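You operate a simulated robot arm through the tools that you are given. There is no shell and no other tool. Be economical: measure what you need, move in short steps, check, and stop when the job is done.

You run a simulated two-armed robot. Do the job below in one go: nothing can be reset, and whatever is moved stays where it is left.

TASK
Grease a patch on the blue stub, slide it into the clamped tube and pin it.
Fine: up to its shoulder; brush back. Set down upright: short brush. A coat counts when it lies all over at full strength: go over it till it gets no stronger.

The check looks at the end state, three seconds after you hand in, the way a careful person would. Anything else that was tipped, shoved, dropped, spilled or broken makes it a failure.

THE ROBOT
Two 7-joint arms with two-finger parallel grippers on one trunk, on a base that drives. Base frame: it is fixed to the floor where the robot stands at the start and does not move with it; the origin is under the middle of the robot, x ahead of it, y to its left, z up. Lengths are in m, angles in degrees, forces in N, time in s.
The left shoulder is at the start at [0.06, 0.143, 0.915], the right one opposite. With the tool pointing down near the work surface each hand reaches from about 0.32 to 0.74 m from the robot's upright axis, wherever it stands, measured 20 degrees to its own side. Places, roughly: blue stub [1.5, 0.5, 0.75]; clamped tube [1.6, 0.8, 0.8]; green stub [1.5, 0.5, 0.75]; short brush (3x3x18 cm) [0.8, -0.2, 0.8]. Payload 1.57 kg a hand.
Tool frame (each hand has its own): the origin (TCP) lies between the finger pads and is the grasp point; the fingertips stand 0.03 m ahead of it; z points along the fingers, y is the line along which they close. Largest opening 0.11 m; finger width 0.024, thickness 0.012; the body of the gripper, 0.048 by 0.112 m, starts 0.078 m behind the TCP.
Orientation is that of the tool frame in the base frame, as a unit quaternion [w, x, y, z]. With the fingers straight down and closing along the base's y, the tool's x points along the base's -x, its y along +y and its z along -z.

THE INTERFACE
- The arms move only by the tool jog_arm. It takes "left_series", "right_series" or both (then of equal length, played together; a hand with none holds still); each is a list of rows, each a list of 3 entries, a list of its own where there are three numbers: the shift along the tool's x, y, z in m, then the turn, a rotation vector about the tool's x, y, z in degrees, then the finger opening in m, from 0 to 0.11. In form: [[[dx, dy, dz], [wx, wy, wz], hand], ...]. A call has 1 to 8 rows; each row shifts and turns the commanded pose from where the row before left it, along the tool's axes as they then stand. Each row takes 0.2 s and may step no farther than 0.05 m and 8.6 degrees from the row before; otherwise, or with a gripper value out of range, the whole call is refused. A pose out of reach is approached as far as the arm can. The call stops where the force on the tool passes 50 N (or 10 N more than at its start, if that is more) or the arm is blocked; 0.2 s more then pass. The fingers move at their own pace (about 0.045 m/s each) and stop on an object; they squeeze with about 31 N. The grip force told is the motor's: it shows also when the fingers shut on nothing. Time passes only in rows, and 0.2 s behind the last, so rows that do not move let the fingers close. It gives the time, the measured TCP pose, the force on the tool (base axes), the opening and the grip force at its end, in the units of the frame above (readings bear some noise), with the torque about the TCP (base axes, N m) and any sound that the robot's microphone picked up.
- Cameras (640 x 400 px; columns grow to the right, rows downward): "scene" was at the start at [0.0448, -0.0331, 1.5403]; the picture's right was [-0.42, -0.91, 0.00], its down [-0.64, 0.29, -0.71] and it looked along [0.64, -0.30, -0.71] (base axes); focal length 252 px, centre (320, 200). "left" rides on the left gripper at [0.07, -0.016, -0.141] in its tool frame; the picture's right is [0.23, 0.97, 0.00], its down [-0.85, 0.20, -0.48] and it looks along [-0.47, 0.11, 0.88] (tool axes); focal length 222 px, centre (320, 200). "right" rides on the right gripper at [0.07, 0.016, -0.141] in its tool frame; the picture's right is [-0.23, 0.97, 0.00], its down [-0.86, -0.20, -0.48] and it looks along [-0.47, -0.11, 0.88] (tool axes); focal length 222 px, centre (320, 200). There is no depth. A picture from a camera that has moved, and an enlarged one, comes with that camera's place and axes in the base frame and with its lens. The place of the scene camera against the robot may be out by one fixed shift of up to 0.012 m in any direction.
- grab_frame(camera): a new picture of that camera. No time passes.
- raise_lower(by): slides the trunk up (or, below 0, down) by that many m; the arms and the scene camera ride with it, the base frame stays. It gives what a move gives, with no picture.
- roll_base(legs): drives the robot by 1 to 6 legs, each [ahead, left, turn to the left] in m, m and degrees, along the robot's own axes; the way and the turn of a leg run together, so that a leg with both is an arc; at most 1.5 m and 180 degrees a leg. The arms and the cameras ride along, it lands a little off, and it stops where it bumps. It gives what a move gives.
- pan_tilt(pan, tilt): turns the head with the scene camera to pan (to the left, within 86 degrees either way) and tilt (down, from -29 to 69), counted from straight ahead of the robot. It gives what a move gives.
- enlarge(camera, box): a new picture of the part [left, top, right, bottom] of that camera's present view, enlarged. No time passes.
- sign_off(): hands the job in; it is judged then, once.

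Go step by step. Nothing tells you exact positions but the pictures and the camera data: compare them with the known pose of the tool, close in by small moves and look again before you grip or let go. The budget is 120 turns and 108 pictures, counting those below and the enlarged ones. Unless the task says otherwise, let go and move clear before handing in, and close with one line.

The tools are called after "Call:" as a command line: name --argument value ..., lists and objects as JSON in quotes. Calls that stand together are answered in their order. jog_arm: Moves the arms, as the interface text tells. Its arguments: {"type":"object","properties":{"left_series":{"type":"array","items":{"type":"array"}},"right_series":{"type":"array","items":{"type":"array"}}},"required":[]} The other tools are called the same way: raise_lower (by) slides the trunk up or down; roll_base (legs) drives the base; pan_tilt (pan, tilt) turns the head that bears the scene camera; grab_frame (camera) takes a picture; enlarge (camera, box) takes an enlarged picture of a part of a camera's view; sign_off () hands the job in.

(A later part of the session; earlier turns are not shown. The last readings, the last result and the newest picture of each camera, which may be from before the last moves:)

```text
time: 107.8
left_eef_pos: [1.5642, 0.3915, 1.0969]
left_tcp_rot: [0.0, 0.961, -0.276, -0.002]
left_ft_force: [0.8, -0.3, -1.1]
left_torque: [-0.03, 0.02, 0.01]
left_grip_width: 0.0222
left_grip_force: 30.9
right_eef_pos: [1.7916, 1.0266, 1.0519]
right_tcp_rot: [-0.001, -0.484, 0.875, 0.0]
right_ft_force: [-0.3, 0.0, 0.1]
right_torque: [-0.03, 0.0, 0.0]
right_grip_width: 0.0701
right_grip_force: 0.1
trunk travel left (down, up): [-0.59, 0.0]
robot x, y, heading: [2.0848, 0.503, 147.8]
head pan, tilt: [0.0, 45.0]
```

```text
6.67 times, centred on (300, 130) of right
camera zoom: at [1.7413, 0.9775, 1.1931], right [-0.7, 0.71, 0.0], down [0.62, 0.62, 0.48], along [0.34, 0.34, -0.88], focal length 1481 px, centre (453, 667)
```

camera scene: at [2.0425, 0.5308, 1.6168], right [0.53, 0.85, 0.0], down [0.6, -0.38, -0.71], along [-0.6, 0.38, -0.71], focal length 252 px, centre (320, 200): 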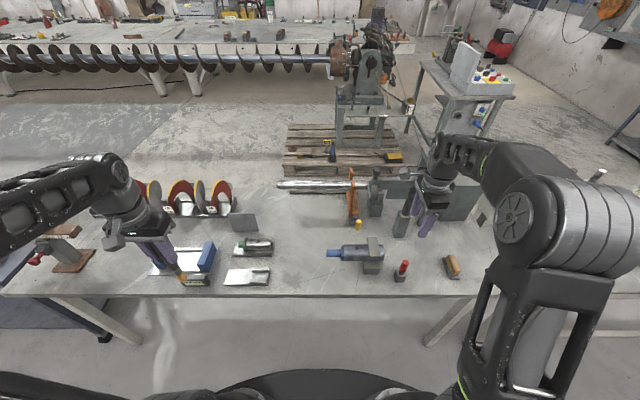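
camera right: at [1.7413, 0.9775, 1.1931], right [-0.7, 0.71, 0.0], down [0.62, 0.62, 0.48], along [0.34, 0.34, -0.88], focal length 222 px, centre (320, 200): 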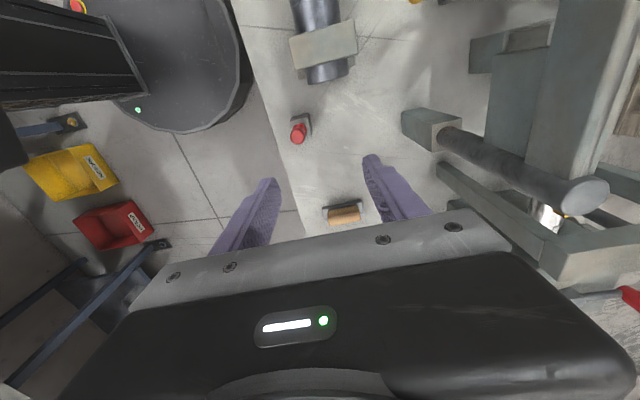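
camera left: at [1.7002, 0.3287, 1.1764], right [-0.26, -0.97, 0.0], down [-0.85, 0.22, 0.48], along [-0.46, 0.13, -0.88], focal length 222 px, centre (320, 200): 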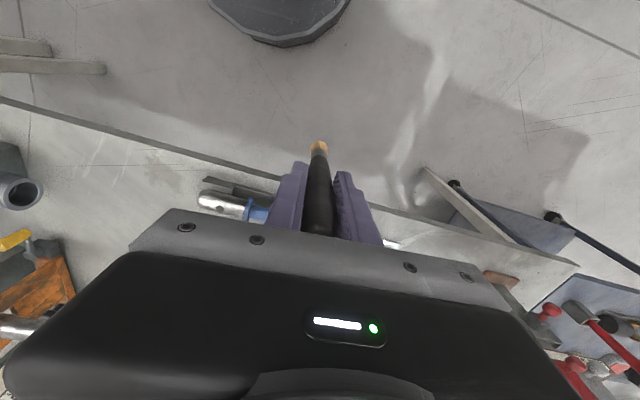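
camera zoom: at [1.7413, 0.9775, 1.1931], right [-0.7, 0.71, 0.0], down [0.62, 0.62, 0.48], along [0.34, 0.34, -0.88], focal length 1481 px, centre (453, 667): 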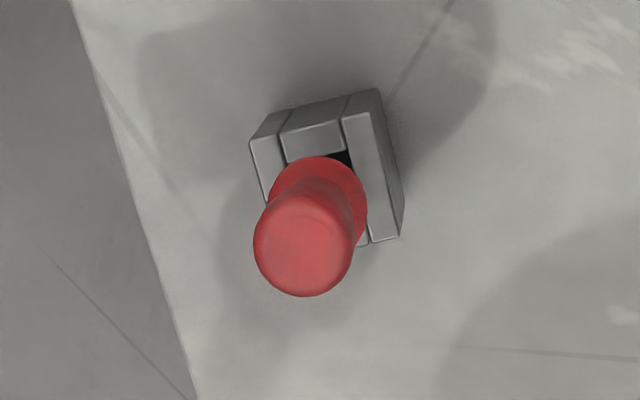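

The pin stands vertical at about [1.814, 1.0055], handle z 0.835–0.881. Moving over it and descending to check.

Call:
jog_arm --right_series '[[[0.0059, -0.0304, 0], [0, 0, 0], 0.07], [[0, 0, 0.045], [0, 0, 0], 0.07], [[0, 0, 0.045], [0, 0, 0], 0.07], [[0, 0, 0.04], [0, 0, 0], 0.07]]'

Call:
grab_frame --camera "right"

```text
time: 108.8
left_eef_pos: [1.5625, 0.3907, 1.0958]
left_tcp_rot: [0.0, 0.961, -0.277, -0.001]
left_ft_force: [-0.5, 0.0, -0.1]
left_torque: [-0.06, 0.02, -0.01]
left_grip_width: 0.0224
left_grip_force: 31.1
right_eef_pos: [1.8124, 1.0067, 0.9225]
right_tcp_rot: [0.0, -0.484, 0.875, 0.001]
right_ft_force: [-0.2, -0.5, 0.0]
right_torque: [0.0, 0.01, -0.02]
right_grip_width: 0.0701
right_grip_force: 0.0
trunk travel left (down, up): [-0.59, 0.0]
robot x, y, heading: [2.0845, 0.5001, 147.9]
head pan, tilt: [0.0, 45.0]
```

```text
19 pictures are left
camera right: at [1.7601, 0.957, 1.0624], right [-0.7, 0.71, 0.0], down [0.62, 0.62, 0.48], along [0.34, 0.34, -0.88], focal length 222 px, centre (320, 200)
```

right: 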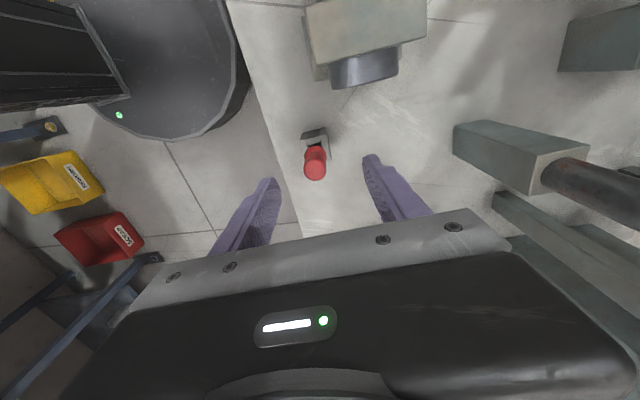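

Centred laterally; shifting 5 mm toward the pin axis and descending, then closing.

Call:
jog_arm --right_series '[[[0.005, 0, 0.03], [0, 0, 0], 0.07], [[0, 0, 0.024], [0, 0, 0], 0.07]]'

Call:
jog_arm --right_series '[[[0, 0, 0], [0, 0, 0], 0.0], [[0, 0, 0], [0, 0, 0], 0.0], [[0, 0, 0], [0, 0, 0], 0.0], [[0, 0, 0], [0, 0, 0], 0.0]]'

Call:
jog_arm --right_series '[[[0, 0, -0.04], [0, 0, 0], 0.0], [[0, 0, -0.045], [0, 0, 0], 0.0], [[0, 0, -0.045], [0, 0, 0], 0.0]]'

Call:
enlarge --camera "scene" --box '[370, 180, 440, 290]'

```text
time: 109.4
left_eef_pos: [1.5645, 0.3884, 1.0958]
left_tcp_rot: [-0.002, 0.961, -0.276, -0.001]
left_ft_force: [0.3, 0.4, -0.3]
left_torque: [-0.04, 0.03, 0.02]
left_grip_width: 0.0225
left_grip_force: 30.6
right_eef_pos: [1.8108, 1.0023, 0.8704]
right_tcp_rot: [0.0, -0.483, 0.876, 0.0]
right_ft_force: [0.1, -0.9, -0.3]
right_torque: [-0.01, 0.05, 0.0]
right_grip_width: 0.07
right_grip_force: 0.1
trunk travel left (down, up): [-0.59, 0.0]
robot x, y, heading: [2.0827, 0.5014, 147.9]
head pan, tilt: [0.0, 45.0]
```

```text
time: 110.4
left_eef_pos: [1.5632, 0.3898, 1.0958]
left_tcp_rot: [-0.002, 0.961, -0.276, -0.002]
left_ft_force: [-0.2, 0.0, -0.4]
left_torque: [-0.02, -0.01, 0.01]
left_grip_width: 0.0221
left_grip_force: 30.6
right_eef_pos: [1.8108, 1.0019, 0.8698]
right_tcp_rot: [-0.001, -0.484, 0.875, 0.0]
right_ft_force: [-0.6, 0.6, -0.8]
right_torque: [0.03, 0.02, 0.01]
right_grip_width: 0.0201
right_grip_force: 22.9
trunk travel left (down, up): [-0.59, 0.0]
robot x, y, heading: [2.0853, 0.4991, 148.0]
head pan, tilt: [0.0, 45.0]
```

```text
time: 111.2
left_eef_pos: [1.5637, 0.39, 1.0964]
left_tcp_rot: [-0.001, 0.961, -0.276, -0.003]
left_ft_force: [0.9, -0.2, -0.6]
left_torque: [0.0, -0.01, 0.01]
left_grip_width: 0.0226
left_grip_force: 31.0
right_eef_pos: [1.8111, 0.9983, 1.0029]
right_tcp_rot: [0.0, -0.484, 0.875, 0.0]
right_ft_force: [0.7, -0.1, -0.5]
right_torque: [0.04, 0.0, -0.01]
right_grip_width: 0.0202
right_grip_force: 30.6
trunk travel left (down, up): [-0.59, 0.0]
robot x, y, heading: [2.0855, 0.4999, 147.8]
head pan, tilt: [0.0, 45.0]
```

```text
3.64 times, centred on (405, 235) of scene
camera zoom: at [2.0425, 0.5289, 1.6168], right [0.53, 0.85, 0.0], down [0.6, -0.38, -0.71], along [-0.6, 0.38, -0.71], focal length 916 px, centre (11, 73)
```

zoom: 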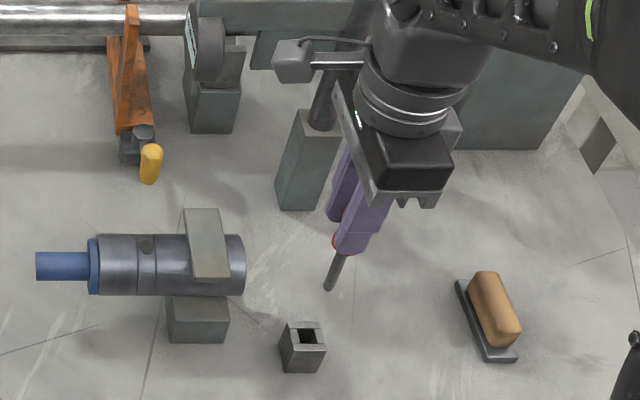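

The pin is held, its tip about 95 mm below the TCP. Carrying it over the tube hole at about [1.6815, 0.905].

Call:
jog_arm --right_series '[[[0.0, 0, -0.025], [0, 0, 0], 0.0], [[0.037, 0.015, 0], [0, 0, 0], 0.0], [[0.037, 0.015, 0], [0, 0, 0], 0.0], [[0.037, 0.015, 0], [0, 0, 0], 0.0], [[0.037, 0.015, 0], [0, 0, 0], 0.0]]'

Call:
enlarge --camera "scene" --box '[325, 190, 405, 270]'

Call:
enlarge --camera "right" --box '[270, 100, 370, 240]'

```text
time: 112.4
left_eef_pos: [1.5625, 0.3902, 1.0954]
left_tcp_rot: [-0.002, 0.961, -0.277, 0.0]
left_ft_force: [1.0, -0.2, -0.9]
left_torque: [0.0, -0.02, 0.04]
left_grip_width: 0.0225
left_grip_force: 30.8
right_eef_pos: [1.6784, 0.9044, 1.024]
right_tcp_rot: [0.0, -0.484, 0.875, 0.0]
right_ft_force: [-0.3, -0.2, -1.0]
right_torque: [-0.02, 0.0, 0.0]
right_grip_width: 0.0202
right_grip_force: 30.3
trunk travel left (down, up): [-0.59, 0.0]
robot x, y, heading: [2.0864, 0.5008, 148.0]
head pan, tilt: [0.0, 45.0]
```

```text
5.00 times, centred on (365, 230) of scene
camera zoom: at [2.041, 0.529, 1.6168], right [0.53, 0.85, 0.0], down [0.6, -0.38, -0.71], along [-0.6, 0.38, -0.71], focal length 1260 px, centre (95, 50)
```

zoom: 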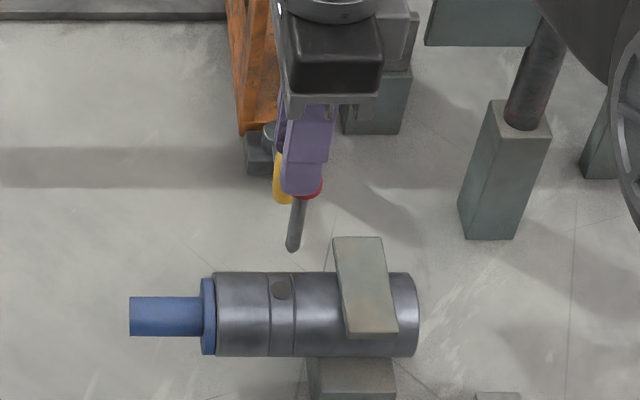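

```text
2.86 times, centred on (320, 170) of right
camera zoom: at [1.6277, 0.854, 1.1637], right [-0.7, 0.71, 0.0], down [0.62, 0.62, 0.48], along [0.34, 0.34, -0.88], focal length 635 px, centre (320, 286)
```

zoom: 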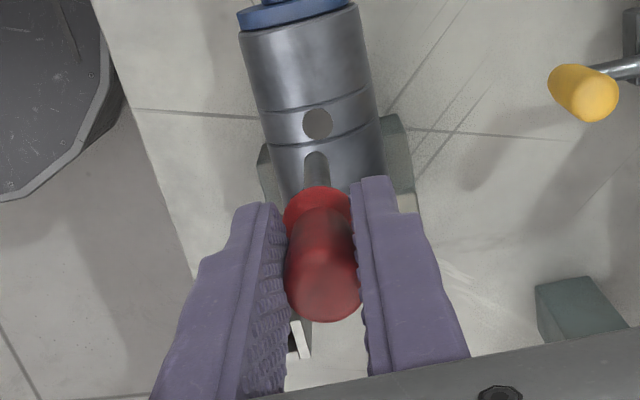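

Pin tip and hole agree within about 1.5 mm in both views. Nudging and lowering to just above the hole.

Call:
jog_arm --right_series '[[[0.001, 0.001, 0.02], [0, 0, 0], 0.0], [[0, 0, 0.02], [0, 0, 0], 0.0]]'

Call:
enlarge --camera "scene" --box '[340, 225, 380, 265]'

Call:
enlarge --camera "right" --box '[290, 120, 350, 180]'

```text
time: 113.0
left_eef_pos: [1.5646, 0.39, 1.0963]
left_tcp_rot: [-0.002, 0.961, -0.277, -0.002]
left_ft_force: [0.0, 0.2, 0.0]
left_torque: [-0.02, -0.02, 0.02]
left_grip_width: 0.0223
left_grip_force: 31.1
right_eef_pos: [1.6784, 0.9063, 0.9835]
right_tcp_rot: [0.0, -0.484, 0.875, 0.0]
right_ft_force: [-0.5, 0.4, -0.1]
right_torque: [-0.03, 0.04, 0.0]
right_grip_width: 0.0201
right_grip_force: 31.8
trunk travel left (down, up): [-0.59, 0.0]
robot x, y, heading: [2.0859, 0.5032, 147.8]
head pan, tilt: [0.0, 45.0]
```

```text
10.00 times, centred on (360, 245) of scene
camera zoom: at [2.0416, 0.5298, 1.6169], right [0.53, 0.85, 0.0], down [0.6, -0.38, -0.71], along [-0.6, 0.38, -0.71], focal length 2520 px, centre (-80, -250)
```

zoom: 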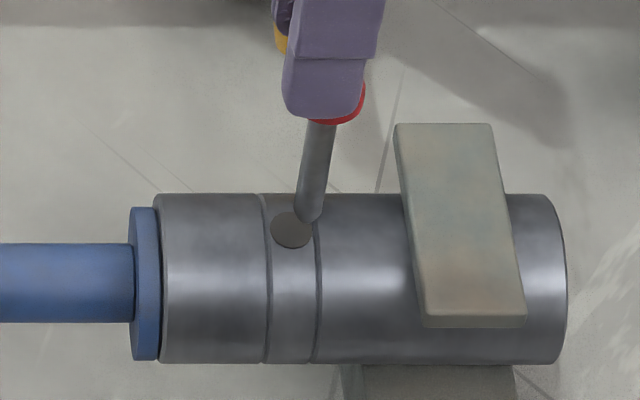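

```text
6.67 times, centred on (320, 150) of right
camera zoom: at [1.6283, 0.857, 1.1226], right [-0.7, 0.71, 0.0], down [0.62, 0.62, 0.48], along [0.34, 0.34, -0.88], focal length 1481 px, centre (320, 533)
```

zoom: 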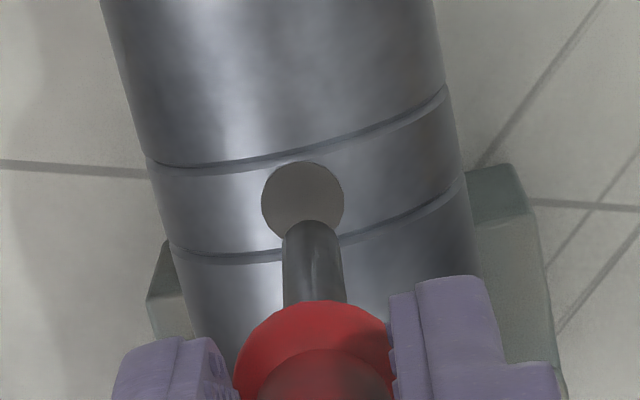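

Both views now show the tip about 5.5 mm too far along +axis. Correcting that and checking again.

Call:
jog_arm --right_series '[[[0.0055, 0, 0], [0, 0, 0], 0.0], [[0, 0, 0], [0, 0, 0], 0.0]]'

Call:
enlarge --camera "scene" --box '[340, 225, 380, 265]'

Call:
enlarge --camera "right" --box '[290, 120, 350, 180]'

```text
time: 113.6
left_eef_pos: [1.5618, 0.3896, 1.096]
left_tcp_rot: [-0.003, 0.961, -0.276, -0.001]
left_ft_force: [-0.4, -0.8, -0.4]
left_torque: [0.0, 0.02, 0.02]
left_grip_width: 0.0226
left_grip_force: 31.4
right_eef_pos: [1.6775, 0.902, 0.9829]
right_tcp_rot: [0.0, -0.484, 0.875, 0.001]
right_ft_force: [-0.1, 0.2, -0.7]
right_torque: [0.02, -0.01, 0.0]
right_grip_width: 0.0205
right_grip_force: 31.0
trunk travel left (down, up): [-0.59, 0.0]
robot x, y, heading: [2.0857, 0.4989, 147.8]
head pan, tilt: [0.0, 45.0]
```

```text
10.00 times, centred on (360, 245) of scene
camera zoom: at [2.0417, 0.5296, 1.6168], right [0.53, 0.85, 0.0], down [0.6, -0.38, -0.71], along [-0.6, 0.38, -0.71], focal length 2520 px, centre (-80, -250)
```

zoom: 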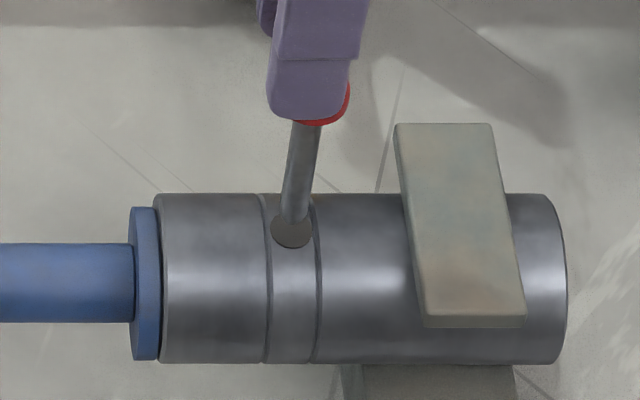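

```text
6.67 times, centred on (320, 150) of right
camera zoom: at [1.626, 0.8524, 1.1227], right [-0.7, 0.71, 0.0], down [0.62, 0.62, 0.48], along [0.34, 0.34, -0.88], focal length 1481 px, centre (320, 533)
```

zoom: 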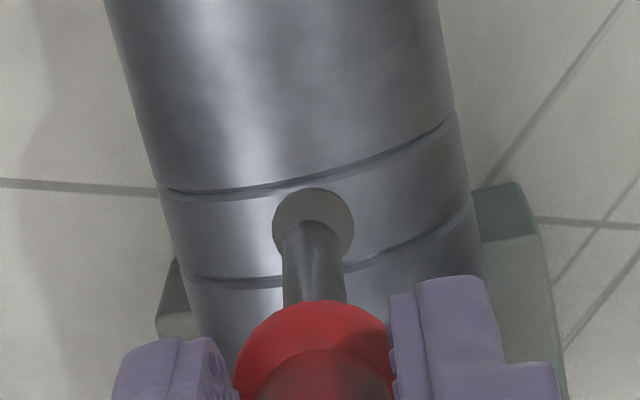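

Now well aligned in both views. Lowering slowly with force watched.

Call:
jog_arm --right_series '[[[0, 0, 0.006], [0, 0, 0], 0.0], [[0, 0, 0.006], [0, 0, 0], 0.0]]'

Call:
jog_arm --right_series '[[[0, 0, 0.006], [0, 0, 0], 0.0], [[0, 0, 0.006], [0, 0, 0], 0.0]]'

```text
time: 114.2
left_eef_pos: [1.5642, 0.3903, 1.0966]
left_tcp_rot: [-0.001, 0.961, -0.277, -0.001]
left_ft_force: [-0.3, -0.4, -1.7]
left_torque: [0.02, 0.0, -0.01]
left_grip_width: 0.0224
left_grip_force: 30.9
right_eef_pos: [1.678, 0.9009, 0.9727]
right_tcp_rot: [0.0, -0.485, 0.875, -0.001]
right_ft_force: [0.8, 0.5, -0.7]
right_torque: [-0.02, 0.02, -0.02]
right_grip_width: 0.0199
right_grip_force: 31.2
trunk travel left (down, up): [-0.59, 0.0]
robot x, y, heading: [2.0872, 0.5033, 147.8]
head pan, tilt: [0.0, 45.0]
```

```text
time: 114.8
left_eef_pos: [1.5636, 0.3897, 1.0952]
left_tcp_rot: [-0.001, 0.961, -0.277, -0.001]
left_ft_force: [0.2, -0.5, -0.7]
left_torque: [0.02, -0.01, 0.02]
left_grip_width: 0.0225
left_grip_force: 30.8
right_eef_pos: [1.6773, 0.9017, 0.9611]
right_tcp_rot: [0.0, -0.483, 0.875, 0.0]
right_ft_force: [0.3, 0.6, -1.3]
right_torque: [-0.03, -0.01, -0.01]
right_grip_width: 0.02
right_grip_force: 31.6
trunk travel left (down, up): [-0.59, 0.0]
robot x, y, heading: [2.0857, 0.4989, 147.5]
head pan, tilt: [0.0, 45.0]
```

No resistance: the tip is entering. Continuing down to the collar.

Call:
jog_arm --right_series '[[[0, 0, 0.006], [0, 0, 0], 0.0], [[0, 0, 0.006], [0, 0, 0], 0.0], [[0, 0, 0.006], [0, 0, 0], 0.0]]'

Call:
jog_arm --right_series '[[[0, 0, 0.006], [0, 0, 0], 0.0], [[0, 0, 0.006], [0, 0, 0], 0.0], [[0, 0, 0.005], [0, 0, 0], 0.0]]'

Call:
enlarge --camera "scene" --box '[340, 225, 380, 265]'

```text
time: 115.6
left_eef_pos: [1.563, 0.3904, 1.0962]
left_tcp_rot: [-0.001, 0.961, -0.276, -0.001]
left_ft_force: [-0.9, 0.1, -1.0]
left_torque: [-0.02, -0.03, 0.01]
left_grip_width: 0.0226
left_grip_force: 31.5
right_eef_pos: [1.6778, 0.9021, 0.9436]
right_tcp_rot: [0.0, -0.483, 0.875, -0.001]
right_ft_force: [-0.1, 1.1, -0.5]
right_torque: [0.02, -0.02, 0.03]
right_grip_width: 0.0203
right_grip_force: 30.6
trunk travel left (down, up): [-0.59, 0.0]
robot x, y, heading: [2.0846, 0.4987, 147.8]
head pan, tilt: [0.0, 45.0]
```

```text
time: 116.4
left_eef_pos: [1.5636, 0.3903, 1.0958]
left_tcp_rot: [-0.002, 0.961, -0.276, -0.001]
left_ft_force: [0.4, -0.9, -0.6]
left_torque: [-0.01, -0.04, 0.03]
left_grip_width: 0.0224
left_grip_force: 31.0
right_eef_pos: [1.6775, 0.9035, 0.9252]
right_tcp_rot: [0.001, -0.483, 0.876, 0.0]
right_ft_force: [-0.3, 0.2, -0.4]
right_torque: [-0.02, 0.01, -0.02]
right_grip_width: 0.0201
right_grip_force: 30.2
trunk travel left (down, up): [-0.59, 0.0]
robot x, y, heading: [2.0865, 0.5035, 147.8]
head pan, tilt: [0.0, 45.0]
```

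```text
10.00 times, centred on (360, 245) of scene
camera zoom: at [2.0415, 0.5297, 1.6168], right [0.53, 0.85, 0.0], down [0.6, -0.38, -0.71], along [-0.6, 0.38, -0.71], focal length 2520 px, centre (-80, -250)
```

zoom: 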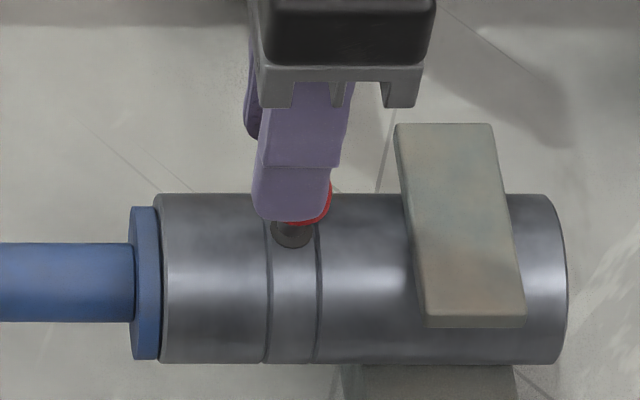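

The pin goes through; about 10 mm remain to the collar.

Call:
jog_arm --right_series '[[[0, 0, 0.004], [0, 0, 0], 0.0], [[0, 0, 0.003], [0, 0, 0], 0.0]]'

Call:
jog_arm --right_series '[[[0, 0, 0.003], [0, 0, 0], 0.0], [[0, 0, 0.002], [0, 0, 0], 0.0]]'

Call:
enlarge --camera "scene" --box '[340, 225, 380, 265]'

```text
time: 117.0
left_eef_pos: [1.5639, 0.3897, 1.0964]
left_tcp_rot: [-0.001, 0.961, -0.277, -0.001]
left_ft_force: [0.3, 0.4, -0.5]
left_torque: [0.01, -0.01, 0.01]
left_grip_width: 0.0222
left_grip_force: 31.4
right_eef_pos: [1.6777, 0.9034, 0.9191]
right_tcp_rot: [0.0, -0.484, 0.875, 0.0]
right_ft_force: [-0.5, 0.3, -1.2]
right_torque: [-0.01, 0.0, -0.03]
right_grip_width: 0.0203
right_grip_force: 31.1
trunk travel left (down, up): [-0.59, 0.0]
robot x, y, heading: [2.0833, 0.5018, 147.7]
head pan, tilt: [0.0, 45.0]
```

```text
time: 117.6
left_eef_pos: [1.5635, 0.3891, 1.0959]
left_tcp_rot: [-0.002, 0.961, -0.276, -0.001]
left_ft_force: [-0.3, 0.4, -1.2]
left_torque: [0.01, -0.01, -0.02]
left_grip_width: 0.0222
left_grip_force: 30.8
right_eef_pos: [1.6781, 0.9013, 0.9143]
right_tcp_rot: [0.0, -0.483, 0.875, 0.0]
right_ft_force: [0.2, 0.2, -0.3]
right_torque: [0.01, 0.0, 0.04]
right_grip_width: 0.0199
right_grip_force: 30.9
trunk travel left (down, up): [-0.59, 0.0]
robot x, y, heading: [2.0842, 0.5036, 147.9]
head pan, tilt: [0.0, 45.0]
```

```text
10.00 times, centred on (360, 245) of scene
camera zoom: at [2.0416, 0.5296, 1.6168], right [0.53, 0.85, 0.0], down [0.6, -0.38, -0.71], along [-0.6, 0.38, -0.71], focal length 2520 px, centre (-80, -250)
```

zoom: 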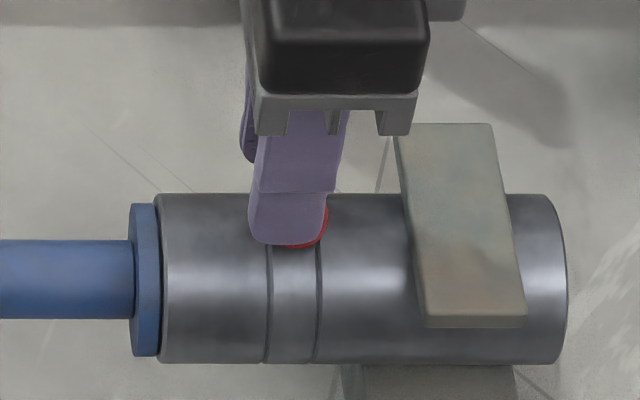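

Nearly home. Lowering by millimetres until force shows.

Call:
jog_arm --right_series '[[[0, 0, 0.002], [0, 0, 0], 0.0]]'

Call:
jog_arm --right_series '[[[0, 0, 0.002], [0, 0, 0], 0.0]]'

Call:
jog_arm --right_series '[[[0, 0, 0.002], [0, 0, 0], 0.0]]'

```text
time: 118.0
left_eef_pos: [1.5637, 0.3906, 1.0966]
left_tcp_rot: [-0.001, 0.961, -0.276, -0.001]
left_ft_force: [0.2, 0.4, -1.2]
left_torque: [0.01, 0.01, 0.02]
left_grip_width: 0.0224
left_grip_force: 31.1
right_eef_pos: [1.6775, 0.9026, 0.9114]
right_tcp_rot: [-0.001, -0.484, 0.875, 0.0]
right_ft_force: [0.6, -0.7, -0.4]
right_torque: [0.01, 0.0, -0.01]
right_grip_width: 0.02
right_grip_force: 31.4
trunk travel left (down, up): [-0.59, 0.0]
robot x, y, heading: [2.083, 0.4992, 147.7]
head pan, tilt: [0.0, 45.0]
```

```text
time: 118.4
left_eef_pos: [1.5629, 0.389, 1.0967]
left_tcp_rot: [-0.001, 0.961, -0.276, -0.002]
left_ft_force: [-0.3, 0.3, -0.2]
left_torque: [0.01, 0.01, 0.0]
left_grip_width: 0.0225
left_grip_force: 31.3
right_eef_pos: [1.6777, 0.9013, 0.9094]
right_tcp_rot: [0.0, -0.483, 0.875, 0.0]
right_ft_force: [0.3, -0.6, -0.5]
right_torque: [0.02, -0.02, 0.01]
right_grip_width: 0.02
right_grip_force: 31.4
trunk travel left (down, up): [-0.59, 0.0]
robot x, y, heading: [2.0816, 0.5009, 147.7]
head pan, tilt: [0.0, 45.0]
```

```text
time: 118.8
left_eef_pos: [1.564, 0.3891, 1.0962]
left_tcp_rot: [-0.002, 0.961, -0.276, -0.003]
left_ft_force: [0.4, 0.1, 0.1]
left_torque: [0.03, -0.01, 0.04]
left_grip_width: 0.0225
left_grip_force: 31.0
right_eef_pos: [1.6771, 0.9019, 0.9089]
right_tcp_rot: [0.0, -0.484, 0.875, 0.0]
right_ft_force: [0.7, -0.5, 8.7]
right_torque: [0.09, -0.07, -0.03]
right_grip_width: 0.0203
right_grip_force: 31.2
trunk travel left (down, up): [-0.59, 0.0]
robot x, y, heading: [2.0843, 0.5032, 147.7]
head pan, tilt: [0.0, 45.0]
```

The collar has seated (8.7 N). Opening and lifting clear.

Call:
jog_arm --right_series '[[[0, 0, -0.001], [0, 0, 0], 0.04], [[0, 0, 0], [0, 0, 0], 0.05], [[0, 0, 0], [0, 0, 0], 0.06], [[0, 0, -0.03], [0, 0, 0], 0.06], [[0, 0, -0.05], [0, 0, 0], 0.06], [[0, 0, -0.05], [0, 0, 0], 0.06], [[0, -0.03, -0.03], [0, 0, 0], 0.06]]'

Call:
enlarge --camera "scene" --box '[325, 220, 405, 275]'

```text
time: 120.4
left_eef_pos: [1.5643, 0.3889, 1.0966]
left_tcp_rot: [-0.001, 0.961, -0.276, -0.002]
left_ft_force: [-0.1, 0.3, 0.5]
left_torque: [0.0, 0.02, -0.02]
left_grip_width: 0.0228
left_grip_force: 30.6
right_eef_pos: [1.7047, 0.888, 1.0711]
right_tcp_rot: [0.0, -0.484, 0.875, 0.001]
right_ft_force: [-0.4, 0.1, 0.6]
right_torque: [0.0, 0.03, -0.04]
right_grip_width: 0.0601
right_grip_force: 0.0
trunk travel left (down, up): [-0.59, 0.0]
robot x, y, heading: [2.0833, 0.4997, 147.6]
head pan, tilt: [0.0, 45.0]
```

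```text
7.27 times, centred on (365, 248) of scene
camera zoom: at [2.0434, 0.5287, 1.6169], right [0.53, 0.85, 0.0], down [0.6, -0.38, -0.71], along [-0.6, 0.38, -0.71], focal length 1833 px, centre (-7, -146)
```

zoom: 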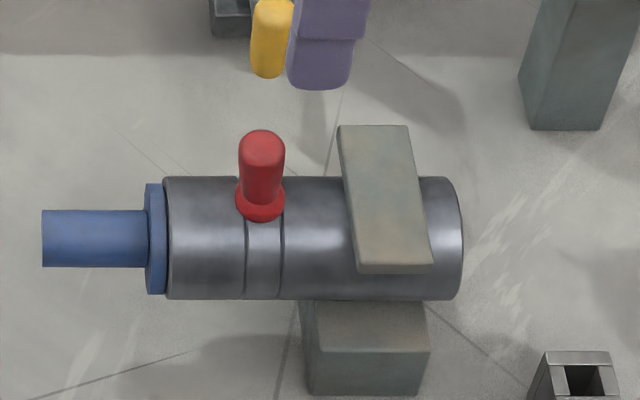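

Pinned: collar on the tube, shoulder seated. Next I return the brush to its cup, approaching from the back of the blue table; first pull the right arm in and slide back along the aisle.

Call:
jog_arm --right_series '[[[0, -0.045, -0.02], [0, 0, 0], 0.06], [[0, -0.045, -0.02], [0, 0, 0], 0.06], [[0, -0.045, -0.02], [0, 0, 0], 0.06], [[0, -0.045, -0.02], [0, 0, 0], 0.06]]'

Call:
roll_base --legs '[[-0.15, 0, 0], [0, 0, 3.3], [0, 1.09, 0]]'

```text
time: 121.4
left_eef_pos: [1.564, 0.3904, 1.0955]
left_tcp_rot: [-0.002, 0.961, -0.276, -0.002]
left_ft_force: [-0.3, 1.1, -0.1]
left_torque: [0.01, -0.02, 0.01]
left_grip_width: 0.0225
left_grip_force: 31.7
right_eef_pos: [1.8565, 0.7953, 1.1482]
right_tcp_rot: [-0.001, -0.483, 0.875, 0.001]
right_ft_force: [-0.7, 0.1, 0.1]
right_torque: [0.02, 0.03, 0.02]
right_grip_width: 0.0601
right_grip_force: 0.0
trunk travel left (down, up): [-0.59, 0.0]
robot x, y, heading: [2.0877, 0.5, 147.9]
head pan, tilt: [0.0, 45.0]
```

```text
time: 128.3
left_eef_pos: [1.2069, -0.6657, 1.0959]
left_tcp_rot: [-0.001, 0.972, -0.233, -0.001]
left_ft_force: [0.0, 0.0, -1.1]
left_torque: [0.02, 0.03, 0.05]
left_grip_width: 0.0227
left_grip_force: 31.3
right_eef_pos: [1.4626, -0.2357, 1.1468]
right_tcp_rot: [0.0, -0.522, 0.853, 0.0]
right_ft_force: [0.4, -0.6, 0.6]
right_torque: [0.0, -0.01, 0.0]
right_grip_width: 0.0599
right_grip_force: 0.0
trunk travel left (down, up): [-0.59, 0.0]
robot x, y, heading: [1.7182, -0.5059, 153.0]
head pan, tilt: [0.0, 45.0]
```

Good. Driving ahead toward the back of the blue table and looking.

Call:
roll_base --legs '[[0, 0, -2], [0.36, 0, 0]]'

Call:
grab_frame --camera "scene"

```text
time: 131.0
left_eef_pos: [0.8855, -0.4684, 1.0962]
left_tcp_rot: [-0.001, 0.968, -0.252, -0.001]
left_ft_force: [0.3, 0.3, -0.9]
left_torque: [-0.02, -0.01, 0.03]
left_grip_width: 0.0225
left_grip_force: 31.0
right_eef_pos: [1.1559, -0.0498, 1.1463]
right_tcp_rot: [0.0, -0.506, 0.862, -0.001]
right_ft_force: [-0.6, -0.4, -0.9]
right_torque: [0.02, 0.01, -0.02]
right_grip_width: 0.0599
right_grip_force: 0.1
trunk travel left (down, up): [-0.59, 0.0]
robot x, y, heading: [1.3972, -0.3298, 150.8]
head pan, tilt: [0.0, 45.0]
```

```text
8 pictures are left
camera scene: at [1.3548, -0.3044, 1.6168], right [0.49, 0.87, 0.0], down [0.62, -0.35, -0.71], along [-0.62, 0.34, -0.71], focal length 252 px, centre (320, 200)
```

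scene: 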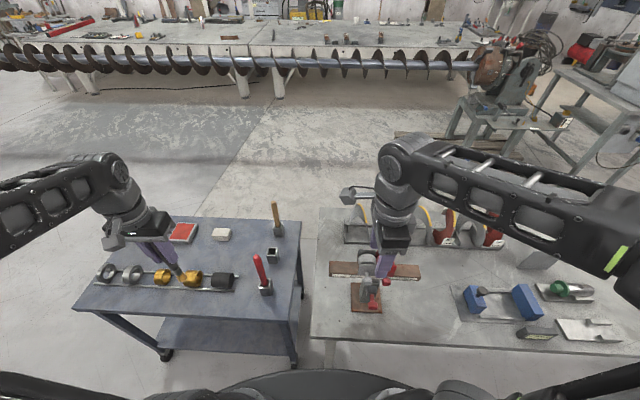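

The empty cup shows at about [0.79, -0.20], consistent. Moving the brush in past the red brush's side, then over the cup.

Call:
jog_arm --left_series '[[[-0.0436, 0, 0.013], [0, 0, 0], 0.0], [[-0.0436, 0, 0.013], [0, 0, 0], 0.0], [[-0.0436, 0, 0.013], [0, 0, 0], 0.0], [[-0.0436, 0, 0.013], [0, 0, 0], 0.0], [[-0.0436, 0, 0.013], [0, 0, 0], 0.0]]'

Call:
jog_arm --left_series '[[[0, -0.0467, 0], [0, 0, 0], 0.0], [[0, -0.0467, 0], [0, 0, 0], 0.0], [[0, -0.0467, 0], [0, 0, 0], 0.0], [[0, -0.0467, 0], [0, 0, 0], 0.0]]'

Call:
enlarge --camera "left" --box '[240, 80, 400, 240]'

Call:
enlarge --camera "scene" --box '[240, 190, 310, 270]'

```text
time: 132.2
left_eef_pos: [0.6937, -0.3596, 1.0312]
left_tcp_rot: [-0.001, 0.968, -0.251, 0.0]
left_ft_force: [-0.3, 0.0, -0.1]
left_torque: [-0.02, -0.02, 0.0]
left_grip_width: 0.0225
left_grip_force: 31.6
right_eef_pos: [1.154, -0.0493, 1.1468]
right_tcp_rot: [0.001, -0.506, 0.863, -0.001]
right_ft_force: [-0.9, 0.2, -0.8]
right_torque: [-0.02, -0.04, -0.01]
right_grip_width: 0.06
right_grip_force: 0.0
trunk travel left (down, up): [-0.59, 0.0]
robot x, y, heading: [1.4027, -0.3322, 150.8]
head pan, tilt: [0.0, 45.0]
```

```text
time: 133.2
left_eef_pos: [0.7883, -0.2, 1.0349]
left_tcp_rot: [-0.001, 0.968, -0.251, -0.002]
left_ft_force: [-0.4, -0.1, -0.2]
left_torque: [-0.04, 0.01, 0.02]
left_grip_width: 0.0225
left_grip_force: 31.0
right_eef_pos: [1.1576, -0.0505, 1.1479]
right_tcp_rot: [0.0, -0.506, 0.862, -0.001]
right_ft_force: [0.5, -0.2, -0.4]
right_torque: [-0.02, 0.07, 0.01]
right_grip_width: 0.0598
right_grip_force: 0.1
trunk travel left (down, up): [-0.59, 0.0]
robot x, y, heading: [1.3983, -0.3319, 150.8]
head pan, tilt: [0.0, 45.0]
```

```text
2.50 times, centred on (320, 160) of left
camera zoom: at [0.8585, -0.22, 1.1758], right [-0.28, -0.96, 0.0], down [-0.84, 0.24, 0.48], along [-0.46, 0.13, -0.88], focal length 555 px, centre (320, 300)
```

zoom: 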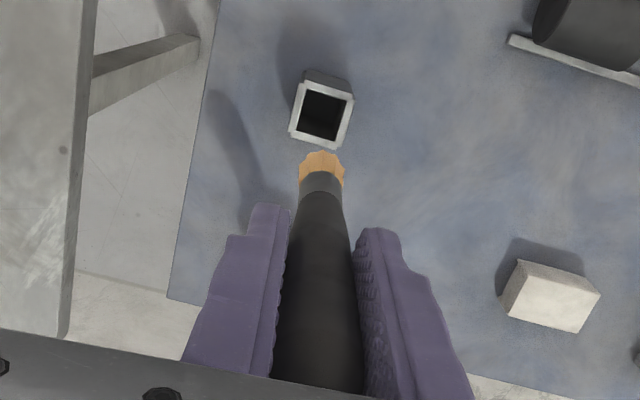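

```text
5.00 times, centred on (275, 230) of scene
camera zoom: at [1.3562, -0.3041, 1.6168], right [0.49, 0.87, 0.0], down [0.62, -0.35, -0.71], along [-0.62, 0.34, -0.71], focal length 1260 px, centre (545, 50)
```

zoom: 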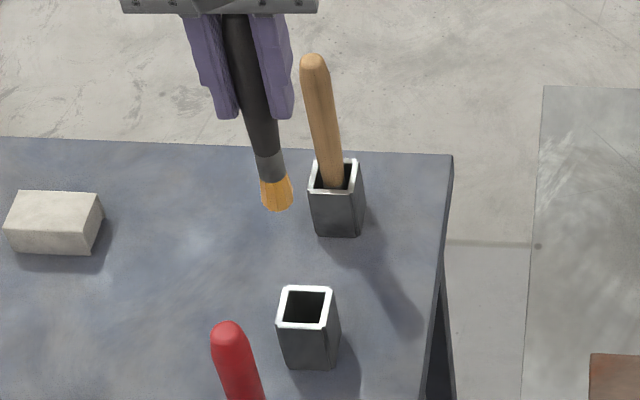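

Brush and cup are in line within a few mm in both views. Lowering into the cup.

Call:
jog_arm --left_series '[[[0, 0, 0.045], [0, 0, 0], 0.0], [[0, 0, 0.045], [0, 0, 0], 0.0], [[0, 0, 0.03], [0, 0, 0], 0.0], [[0, 0, 0.015], [0, 0, 0], 0.0]]'

Call:
enlarge --camera "scene" --box '[240, 190, 310, 270]'

```text
time: 134.2
left_eef_pos: [0.7836, -0.1986, 0.9057]
left_tcp_rot: [-0.002, 0.968, -0.252, -0.008]
left_ft_force: [1.0, -1.4, 37.6]
left_torque: [-0.04, 0.22, 0.01]
left_grip_width: 0.0227
left_grip_force: 30.7
right_eef_pos: [1.1595, -0.051, 1.149]
right_tcp_rot: [-0.001, -0.506, 0.863, 0.001]
right_ft_force: [-0.1, -0.5, 0.5]
right_torque: [-0.01, 0.02, 0.01]
right_grip_width: 0.0599
right_grip_force: 0.0
trunk travel left (down, up): [-0.59, 0.0]
robot x, y, heading: [1.4025, -0.327, 150.6]
head pan, tilt: [0.0, 45.0]
```

```text
5.00 times, centred on (275, 230) of scene
camera zoom: at [1.3605, -0.3062, 1.6179], right [0.49, 0.87, 0.0], down [0.62, -0.34, -0.71], along [-0.62, 0.35, -0.7], focal length 1260 px, centre (545, 50)
```

zoom: 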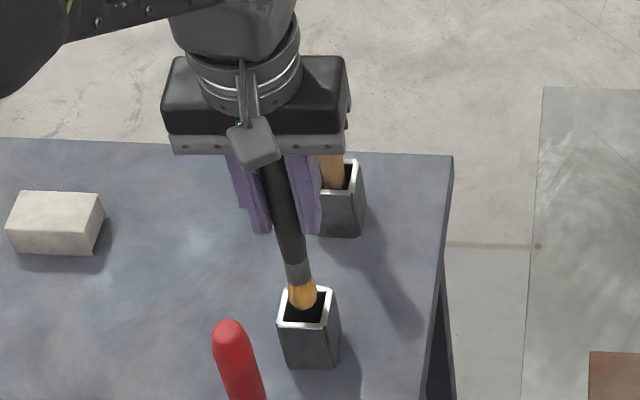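

The tip caught the far rim (about 5 mm too far from me). Lifting, shifting 5 mm back, and trying gently.

Call:
jog_arm --left_series '[[[0, 0, -0.02], [0, 0, 0], 0.0], [[0, 0, -0.01], [0, 0, 0], 0.0], [[0.005, -0.0015, 0], [0, 0, 0], 0.0]]'

Call:
enlarge --camera "scene" --box '[255, 225, 295, 265]'

```text
time: 135.0
left_eef_pos: [0.7898, -0.1998, 0.9269]
left_tcp_rot: [-0.001, 0.968, -0.252, -0.001]
left_ft_force: [1.1, 0.1, -0.8]
left_torque: [-0.02, 0.03, 0.0]
left_grip_width: 0.0224
left_grip_force: 30.8
right_eef_pos: [1.1559, -0.0505, 1.1476]
right_tcp_rot: [0.0, -0.506, 0.862, 0.0]
right_ft_force: [0.2, -0.2, -0.3]
right_torque: [0.03, 0.03, 0.04]
right_grip_width: 0.0599
right_grip_force: 0.0
trunk travel left (down, up): [-0.59, 0.0]
robot x, y, heading: [1.3954, -0.3312, 150.7]
head pan, tilt: [0.0, 45.0]
```

```text
10.00 times, centred on (275, 245) of scene
camera zoom: at [1.356, -0.3049, 1.6168], right [0.49, 0.87, 0.0], down [0.62, -0.35, -0.71], along [-0.62, 0.35, -0.71], focal length 2520 px, centre (770, -250)
```

zoom: 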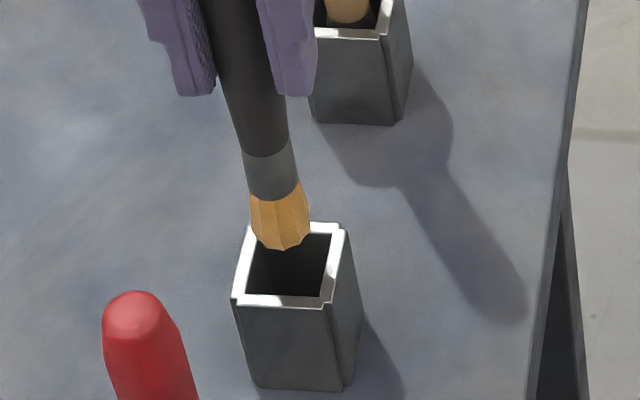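

Projected down, the tip now lands in the middle of the opening. Lowering gently.

Call:
jog_arm --left_series '[[[0, 0, 0.012], [0, 0, 0], 0.0], [[0, 0, 0.01], [0, 0, 0], 0.0], [[0, 0, 0.006], [0, 0, 0], 0.0]]'

Call:
jog_arm --left_series '[[[0, 0, 0.008], [0, 0, 0], 0.0], [[0, 0, 0.008], [0, 0, 0], 0.0]]'

```text
time: 135.8
left_eef_pos: [0.7871, -0.2, 0.8983]
left_tcp_rot: [-0.002, 0.968, -0.252, -0.002]
left_ft_force: [-0.2, 0.8, -0.3]
left_torque: [0.01, 0.04, -0.01]
left_grip_width: 0.0228
left_grip_force: 31.3
right_eef_pos: [1.1555, -0.0493, 1.1469]
right_tcp_rot: [0.0, -0.506, 0.862, 0.0]
right_ft_force: [-0.7, 0.2, 0.2]
right_torque: [0.02, -0.04, -0.03]
right_grip_width: 0.0598
right_grip_force: 0.1
trunk travel left (down, up): [-0.59, 0.0]
robot x, y, heading: [1.4039, -0.3306, 150.7]
head pan, tilt: [0.0, 45.0]
```

```text
time: 136.4
left_eef_pos: [0.7902, -0.1991, 0.8824]
left_tcp_rot: [-0.002, 0.968, -0.252, -0.002]
left_ft_force: [0.3, -0.5, -0.5]
left_torque: [0.01, -0.02, -0.02]
left_grip_width: 0.0224
left_grip_force: 31.1
right_eef_pos: [1.1565, -0.0501, 1.1466]
right_tcp_rot: [-0.001, -0.505, 0.863, 0.0]
right_ft_force: [0.9, -0.3, 0.4]
right_torque: [0.02, 0.01, -0.04]
right_grip_width: 0.0602
right_grip_force: 0.1
trunk travel left (down, up): [-0.59, 0.0]
robot x, y, heading: [1.3976, -0.3269, 151.0]
head pan, tilt: [0.0, 45.0]
```

It's inside the cup. Continuing to the bottom.

Call:
jog_arm --left_series '[[[0, 0, 0.006], [0, 0, 0], 0.0], [[0, 0, 0.004], [0, 0, 0], 0.0]]'

Call:
jog_arm --left_series '[[[0, 0, 0.003], [0, 0, 0], 0.0], [[0, 0, 0.003], [0, 0, 0], 0.0]]'

Call:
jog_arm --left_series '[[[0, 0, 0.003], [0, 0, 0], 0.0]]'

```text
time: 137.0
left_eef_pos: [0.7889, -0.1999, 0.8731]
left_tcp_rot: [-0.001, 0.968, -0.252, -0.002]
left_ft_force: [-0.1, -0.2, -0.9]
left_torque: [0.0, 0.01, 0.01]
left_grip_width: 0.0226
left_grip_force: 30.7
right_eef_pos: [1.1557, -0.0493, 1.1476]
right_tcp_rot: [-0.001, -0.505, 0.863, 0.0]
right_ft_force: [0.5, -0.3, 0.1]
right_torque: [0.04, 0.02, 0.03]
right_grip_width: 0.06
right_grip_force: 0.1
trunk travel left (down, up): [-0.59, 0.0]
robot x, y, heading: [1.4026, -0.3322, 150.8]
head pan, tilt: [0.0, 45.0]
```

```text
time: 137.6
left_eef_pos: [0.7887, -0.2007, 0.8676]
left_tcp_rot: [-0.002, 0.968, -0.252, -0.002]
left_ft_force: [0.8, -0.1, -1.3]
left_torque: [-0.03, -0.01, 0.03]
left_grip_width: 0.0225
left_grip_force: 31.0
right_eef_pos: [1.1549, -0.0505, 1.1466]
right_tcp_rot: [0.0, -0.507, 0.862, -0.001]
right_ft_force: [-0.4, -0.8, -0.3]
right_torque: [0.0, -0.03, -0.01]
right_grip_width: 0.0598
right_grip_force: 0.1
trunk travel left (down, up): [-0.59, 0.0]
robot x, y, heading: [1.4027, -0.3296, 150.8]
head pan, tilt: [0.0, 45.0]
```

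```text
time: 138.0
left_eef_pos: [0.789, -0.2008, 0.865]
left_tcp_rot: [-0.002, 0.968, -0.252, 0.0]
left_ft_force: [-0.6, 0.3, -1.3]
left_torque: [0.0, 0.04, -0.01]
left_grip_width: 0.0228
left_grip_force: 31.1
right_eef_pos: [1.1549, -0.0497, 1.1474]
right_tcp_rot: [0.0, -0.506, 0.862, 0.0]
right_ft_force: [-0.5, -0.1, 0.2]
right_torque: [0.0, -0.01, -0.01]
right_grip_width: 0.0601
right_grip_force: 0.1
trunk travel left (down, up): [-0.59, 0.0]
robot x, y, heading: [1.3986, -0.3322, 150.7]
head pan, tilt: [0.0, 45.0]
```

Still free; continuing down by small steps until it touches the floor of the cup.

Call:
jog_arm --left_series '[[[0, 0, 0.003], [0, 0, 0], 0.0]]'

Call:
jog_arm --left_series '[[[0, 0, 0.003], [0, 0, 0], 0.0]]'

Call:
jog_arm --left_series '[[[0, 0, 0.003], [0, 0, 0], 0.0]]'

```text
time: 138.4
left_eef_pos: [0.7904, -0.201, 0.8616]
left_tcp_rot: [-0.001, 0.968, -0.253, -0.002]
left_ft_force: [-0.1, 0.0, 0.2]
left_torque: [-0.02, 0.0, 0.02]
left_grip_width: 0.0225
left_grip_force: 30.7
right_eef_pos: [1.1551, -0.0509, 1.1474]
right_tcp_rot: [0.0, -0.506, 0.862, 0.0]
right_ft_force: [0.0, 0.1, -0.1]
right_torque: [-0.01, 0.01, -0.01]
right_grip_width: 0.0598
right_grip_force: 0.1
trunk travel left (down, up): [-0.59, 0.0]
robot x, y, heading: [1.4028, -0.3314, 150.8]
head pan, tilt: [0.0, 45.0]
```

```text
time: 138.8
left_eef_pos: [0.7895, -0.1998, 0.858]
left_tcp_rot: [-0.001, 0.968, -0.252, -0.002]
left_ft_force: [-1.3, 0.4, -0.9]
left_torque: [-0.04, -0.02, 0.02]
left_grip_width: 0.0229
left_grip_force: 30.9
right_eef_pos: [1.1565, -0.0495, 1.1474]
right_tcp_rot: [0.0, -0.506, 0.862, 0.0]
right_ft_force: [0.6, -0.2, -0.4]
right_torque: [0.01, -0.01, -0.02]
right_grip_width: 0.0599
right_grip_force: 0.0
trunk travel left (down, up): [-0.59, 0.0]
robot x, y, heading: [1.4012, -0.3285, 150.6]
head pan, tilt: [0.0, 45.0]
```

```text
time: 139.2
left_eef_pos: [0.7892, -0.2004, 0.8551]
left_tcp_rot: [-0.001, 0.968, -0.252, -0.002]
left_ft_force: [0.3, 0.0, -0.6]
left_torque: [0.04, 0.02, 0.0]
left_grip_width: 0.0225
left_grip_force: 30.4
right_eef_pos: [1.1559, -0.0498, 1.1464]
right_tcp_rot: [0.0, -0.506, 0.862, 0.0]
right_ft_force: [-0.2, 0.4, 0.2]
right_torque: [0.0, 0.0, -0.02]
right_grip_width: 0.0601
right_grip_force: 0.1
trunk travel left (down, up): [-0.59, 0.0]
robot x, y, heading: [1.4026, -0.3308, 150.9]
head pan, tilt: [0.0, 45.0]
```

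Call:
jog_arm --left_series '[[[0, 0, 0.003], [0, 0, 0], 0.0], [[0, 0, 0.002], [0, 0, 0], 0.0]]'

Call:
jog_arm --left_series '[[[0, 0, 0.003], [0, 0, 0], 0.0]]'

Call:
enlarge --camera "scene" --box '[250, 215, 300, 265]'

```text
time: 139.8
left_eef_pos: [0.7903, -0.1992, 0.8494]
left_tcp_rot: [-0.001, 0.968, -0.251, -0.001]
left_ft_force: [-1.2, -0.3, -0.7]
left_torque: [0.02, -0.01, -0.01]
left_grip_width: 0.0226
left_grip_force: 31.1
right_eef_pos: [1.1563, -0.0494, 1.1466]
right_tcp_rot: [0.0, -0.507, 0.862, -0.001]
right_ft_force: [-0.3, -1.3, -0.1]
right_torque: [0.03, -0.02, 0.0]
right_grip_width: 0.0601
right_grip_force: 0.1
trunk travel left (down, up): [-0.59, 0.0]
robot x, y, heading: [1.4007, -0.3311, 151.0]
head pan, tilt: [0.0, 45.0]
```

```text
time: 140.2
left_eef_pos: [0.7899, -0.1995, 0.8461]
left_tcp_rot: [-0.002, 0.968, -0.252, -0.002]
left_ft_force: [0.0, -0.3, -0.3]
left_torque: [0.0, 0.02, -0.01]
left_grip_width: 0.0224
left_grip_force: 31.3
right_eef_pos: [1.158, -0.0496, 1.1474]
right_tcp_rot: [0.001, -0.506, 0.863, 0.0]
right_ft_force: [-0.9, 0.0, -0.4]
right_torque: [0.03, 0.02, 0.0]
right_grip_width: 0.0599
right_grip_force: 0.0
trunk travel left (down, up): [-0.59, 0.0]
robot x, y, heading: [1.3997, -0.3309, 150.9]
head pan, tilt: [0.0, 45.0]
```

```text
8.00 times, centred on (275, 240) of scene
camera zoom: at [1.3556, -0.3048, 1.6168], right [0.49, 0.87, 0.0], down [0.62, -0.35, -0.71], along [-0.62, 0.34, -0.71], focal length 2016 px, centre (680, -120)
```

zoom: 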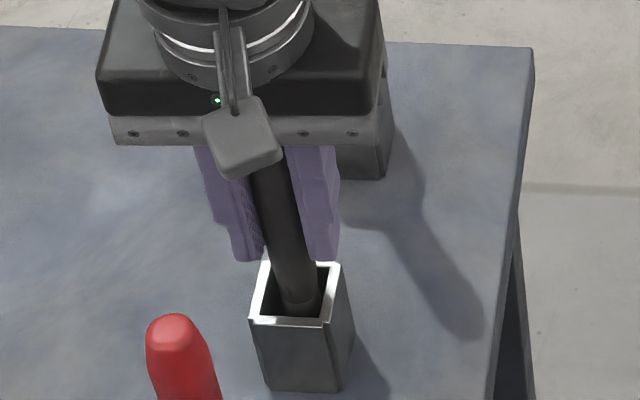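

Well inside. A few more millimetres to find the bottom.

Call:
jog_arm --left_series '[[[0, 0, 0.003], [0, 0, 0], 0.0]]'

Call:
jog_arm --left_series '[[[0, 0, 0.003], [0, 0, 0], 0.0]]'

Call:
jog_arm --left_series '[[[0, 0, 0.003], [0, 0, 0], 0.0]]'

```text
time: 140.6
left_eef_pos: [0.7902, -0.1993, 0.8455]
left_tcp_rot: [-0.001, 0.968, -0.252, -0.003]
left_ft_force: [0.8, -1.8, 9.6]
left_torque: [-0.14, -0.08, 0.0]
left_grip_width: 0.0228
left_grip_force: 30.8
right_eef_pos: [1.1571, -0.0511, 1.1469]
right_tcp_rot: [0.0, -0.506, 0.862, 0.0]
right_ft_force: [-0.5, -0.8, -0.1]
right_torque: [0.01, -0.02, 0.01]
right_grip_width: 0.0598
right_grip_force: 0.0
trunk travel left (down, up): [-0.59, 0.0]
robot x, y, heading: [1.4014, -0.3297, 150.9]
head pan, tilt: [0.0, 45.0]
```

```text
time: 141.0
left_eef_pos: [0.7907, -0.1993, 0.8452]
left_tcp_rot: [-0.002, 0.968, -0.253, -0.006]
left_ft_force: [2.4, -4.3, 32.3]
left_torque: [-0.3, -0.06, 0.01]
left_grip_width: 0.0226
left_grip_force: 31.2
right_eef_pos: [1.1587, -0.0504, 1.1474]
right_tcp_rot: [-0.001, -0.506, 0.862, 0.001]
right_ft_force: [1.0, -0.6, 0.0]
right_torque: [0.01, -0.02, -0.04]
right_grip_width: 0.0601
right_grip_force: 0.1
trunk travel left (down, up): [-0.59, 0.0]
robot x, y, heading: [1.4014, -0.3309, 150.9]
head pan, tilt: [0.0, 45.0]
```

```text
time: 141.4
left_eef_pos: [0.7906, -0.1987, 0.8405]
left_tcp_rot: [-0.002, 0.967, -0.253, -0.004]
left_ft_force: [-0.7, -0.3, 35.1]
left_torque: [0.1, 0.2, 0.01]
left_grip_width: 0.0236
left_grip_force: 31.2
right_eef_pos: [1.1584, -0.0508, 1.147]
right_tcp_rot: [-0.001, -0.507, 0.862, 0.001]
right_ft_force: [-0.7, 0.2, 0.5]
right_torque: [0.0, -0.02, 0.03]
right_grip_width: 0.0598
right_grip_force: 0.2
trunk travel left (down, up): [-0.59, 0.0]
robot x, y, heading: [1.3968, -0.33, 150.8]
head pan, tilt: [0.0, 45.0]
```

Bottom reached. Easing the pressure, opening the fingers and lifting straight up.

Call:
jog_arm --left_series '[[[0, 0, -0.004], [0, 0, 0], 0.0], [[0, 0, -0.001], [0, 0, 0], 0.03], [[0, 0, 0], [0, 0, 0], 0.045], [[0, 0, 0], [0, 0, 0], 0.06], [[0, 0, 0], [0, 0, 0], 0.07], [[0, 0, -0.04], [0, 0, 0], 0.07], [[0, 0, -0.05], [0, 0, 0], 0.07], [[0, 0, -0.05], [0, 0, 0], 0.07]]'

Call:
enlarge --camera "scene" --box '[215, 180, 315, 290]'

```text
time: 143.2
left_eef_pos: [0.7911, -0.2042, 0.987]
left_tcp_rot: [-0.002, 0.968, -0.253, -0.002]
left_ft_force: [-0.1, 0.0, -0.3]
left_torque: [-0.02, 0.05, 0.03]
left_grip_width: 0.0699
left_grip_force: 0.0
right_eef_pos: [1.1575, -0.0504, 1.1477]
right_tcp_rot: [0.0, -0.506, 0.863, 0.0]
right_ft_force: [0.0, -0.9, -0.3]
right_torque: [0.03, -0.03, 0.01]
right_grip_width: 0.0599
right_grip_force: 0.1
trunk travel left (down, up): [-0.59, 0.0]
robot x, y, heading: [1.3985, -0.3298, 150.8]
head pan, tilt: [0.0, 45.0]
```

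```text
3.64 times, centred on (265, 235) of scene
camera zoom: at [1.3568, -0.3054, 1.6168], right [0.49, 0.87, 0.0], down [0.62, -0.34, -0.71], along [-0.62, 0.35, -0.71], focal length 916 px, centre (520, 73)
```

zoom: 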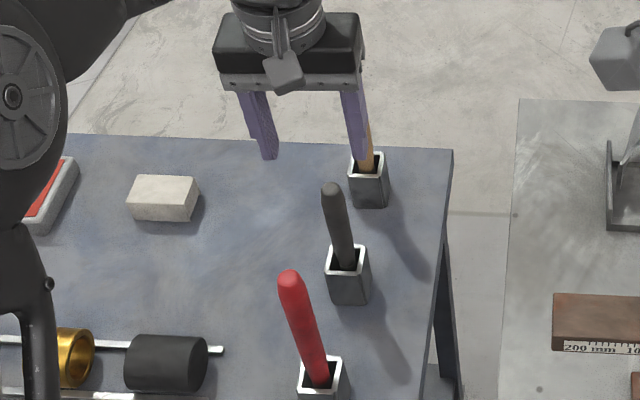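

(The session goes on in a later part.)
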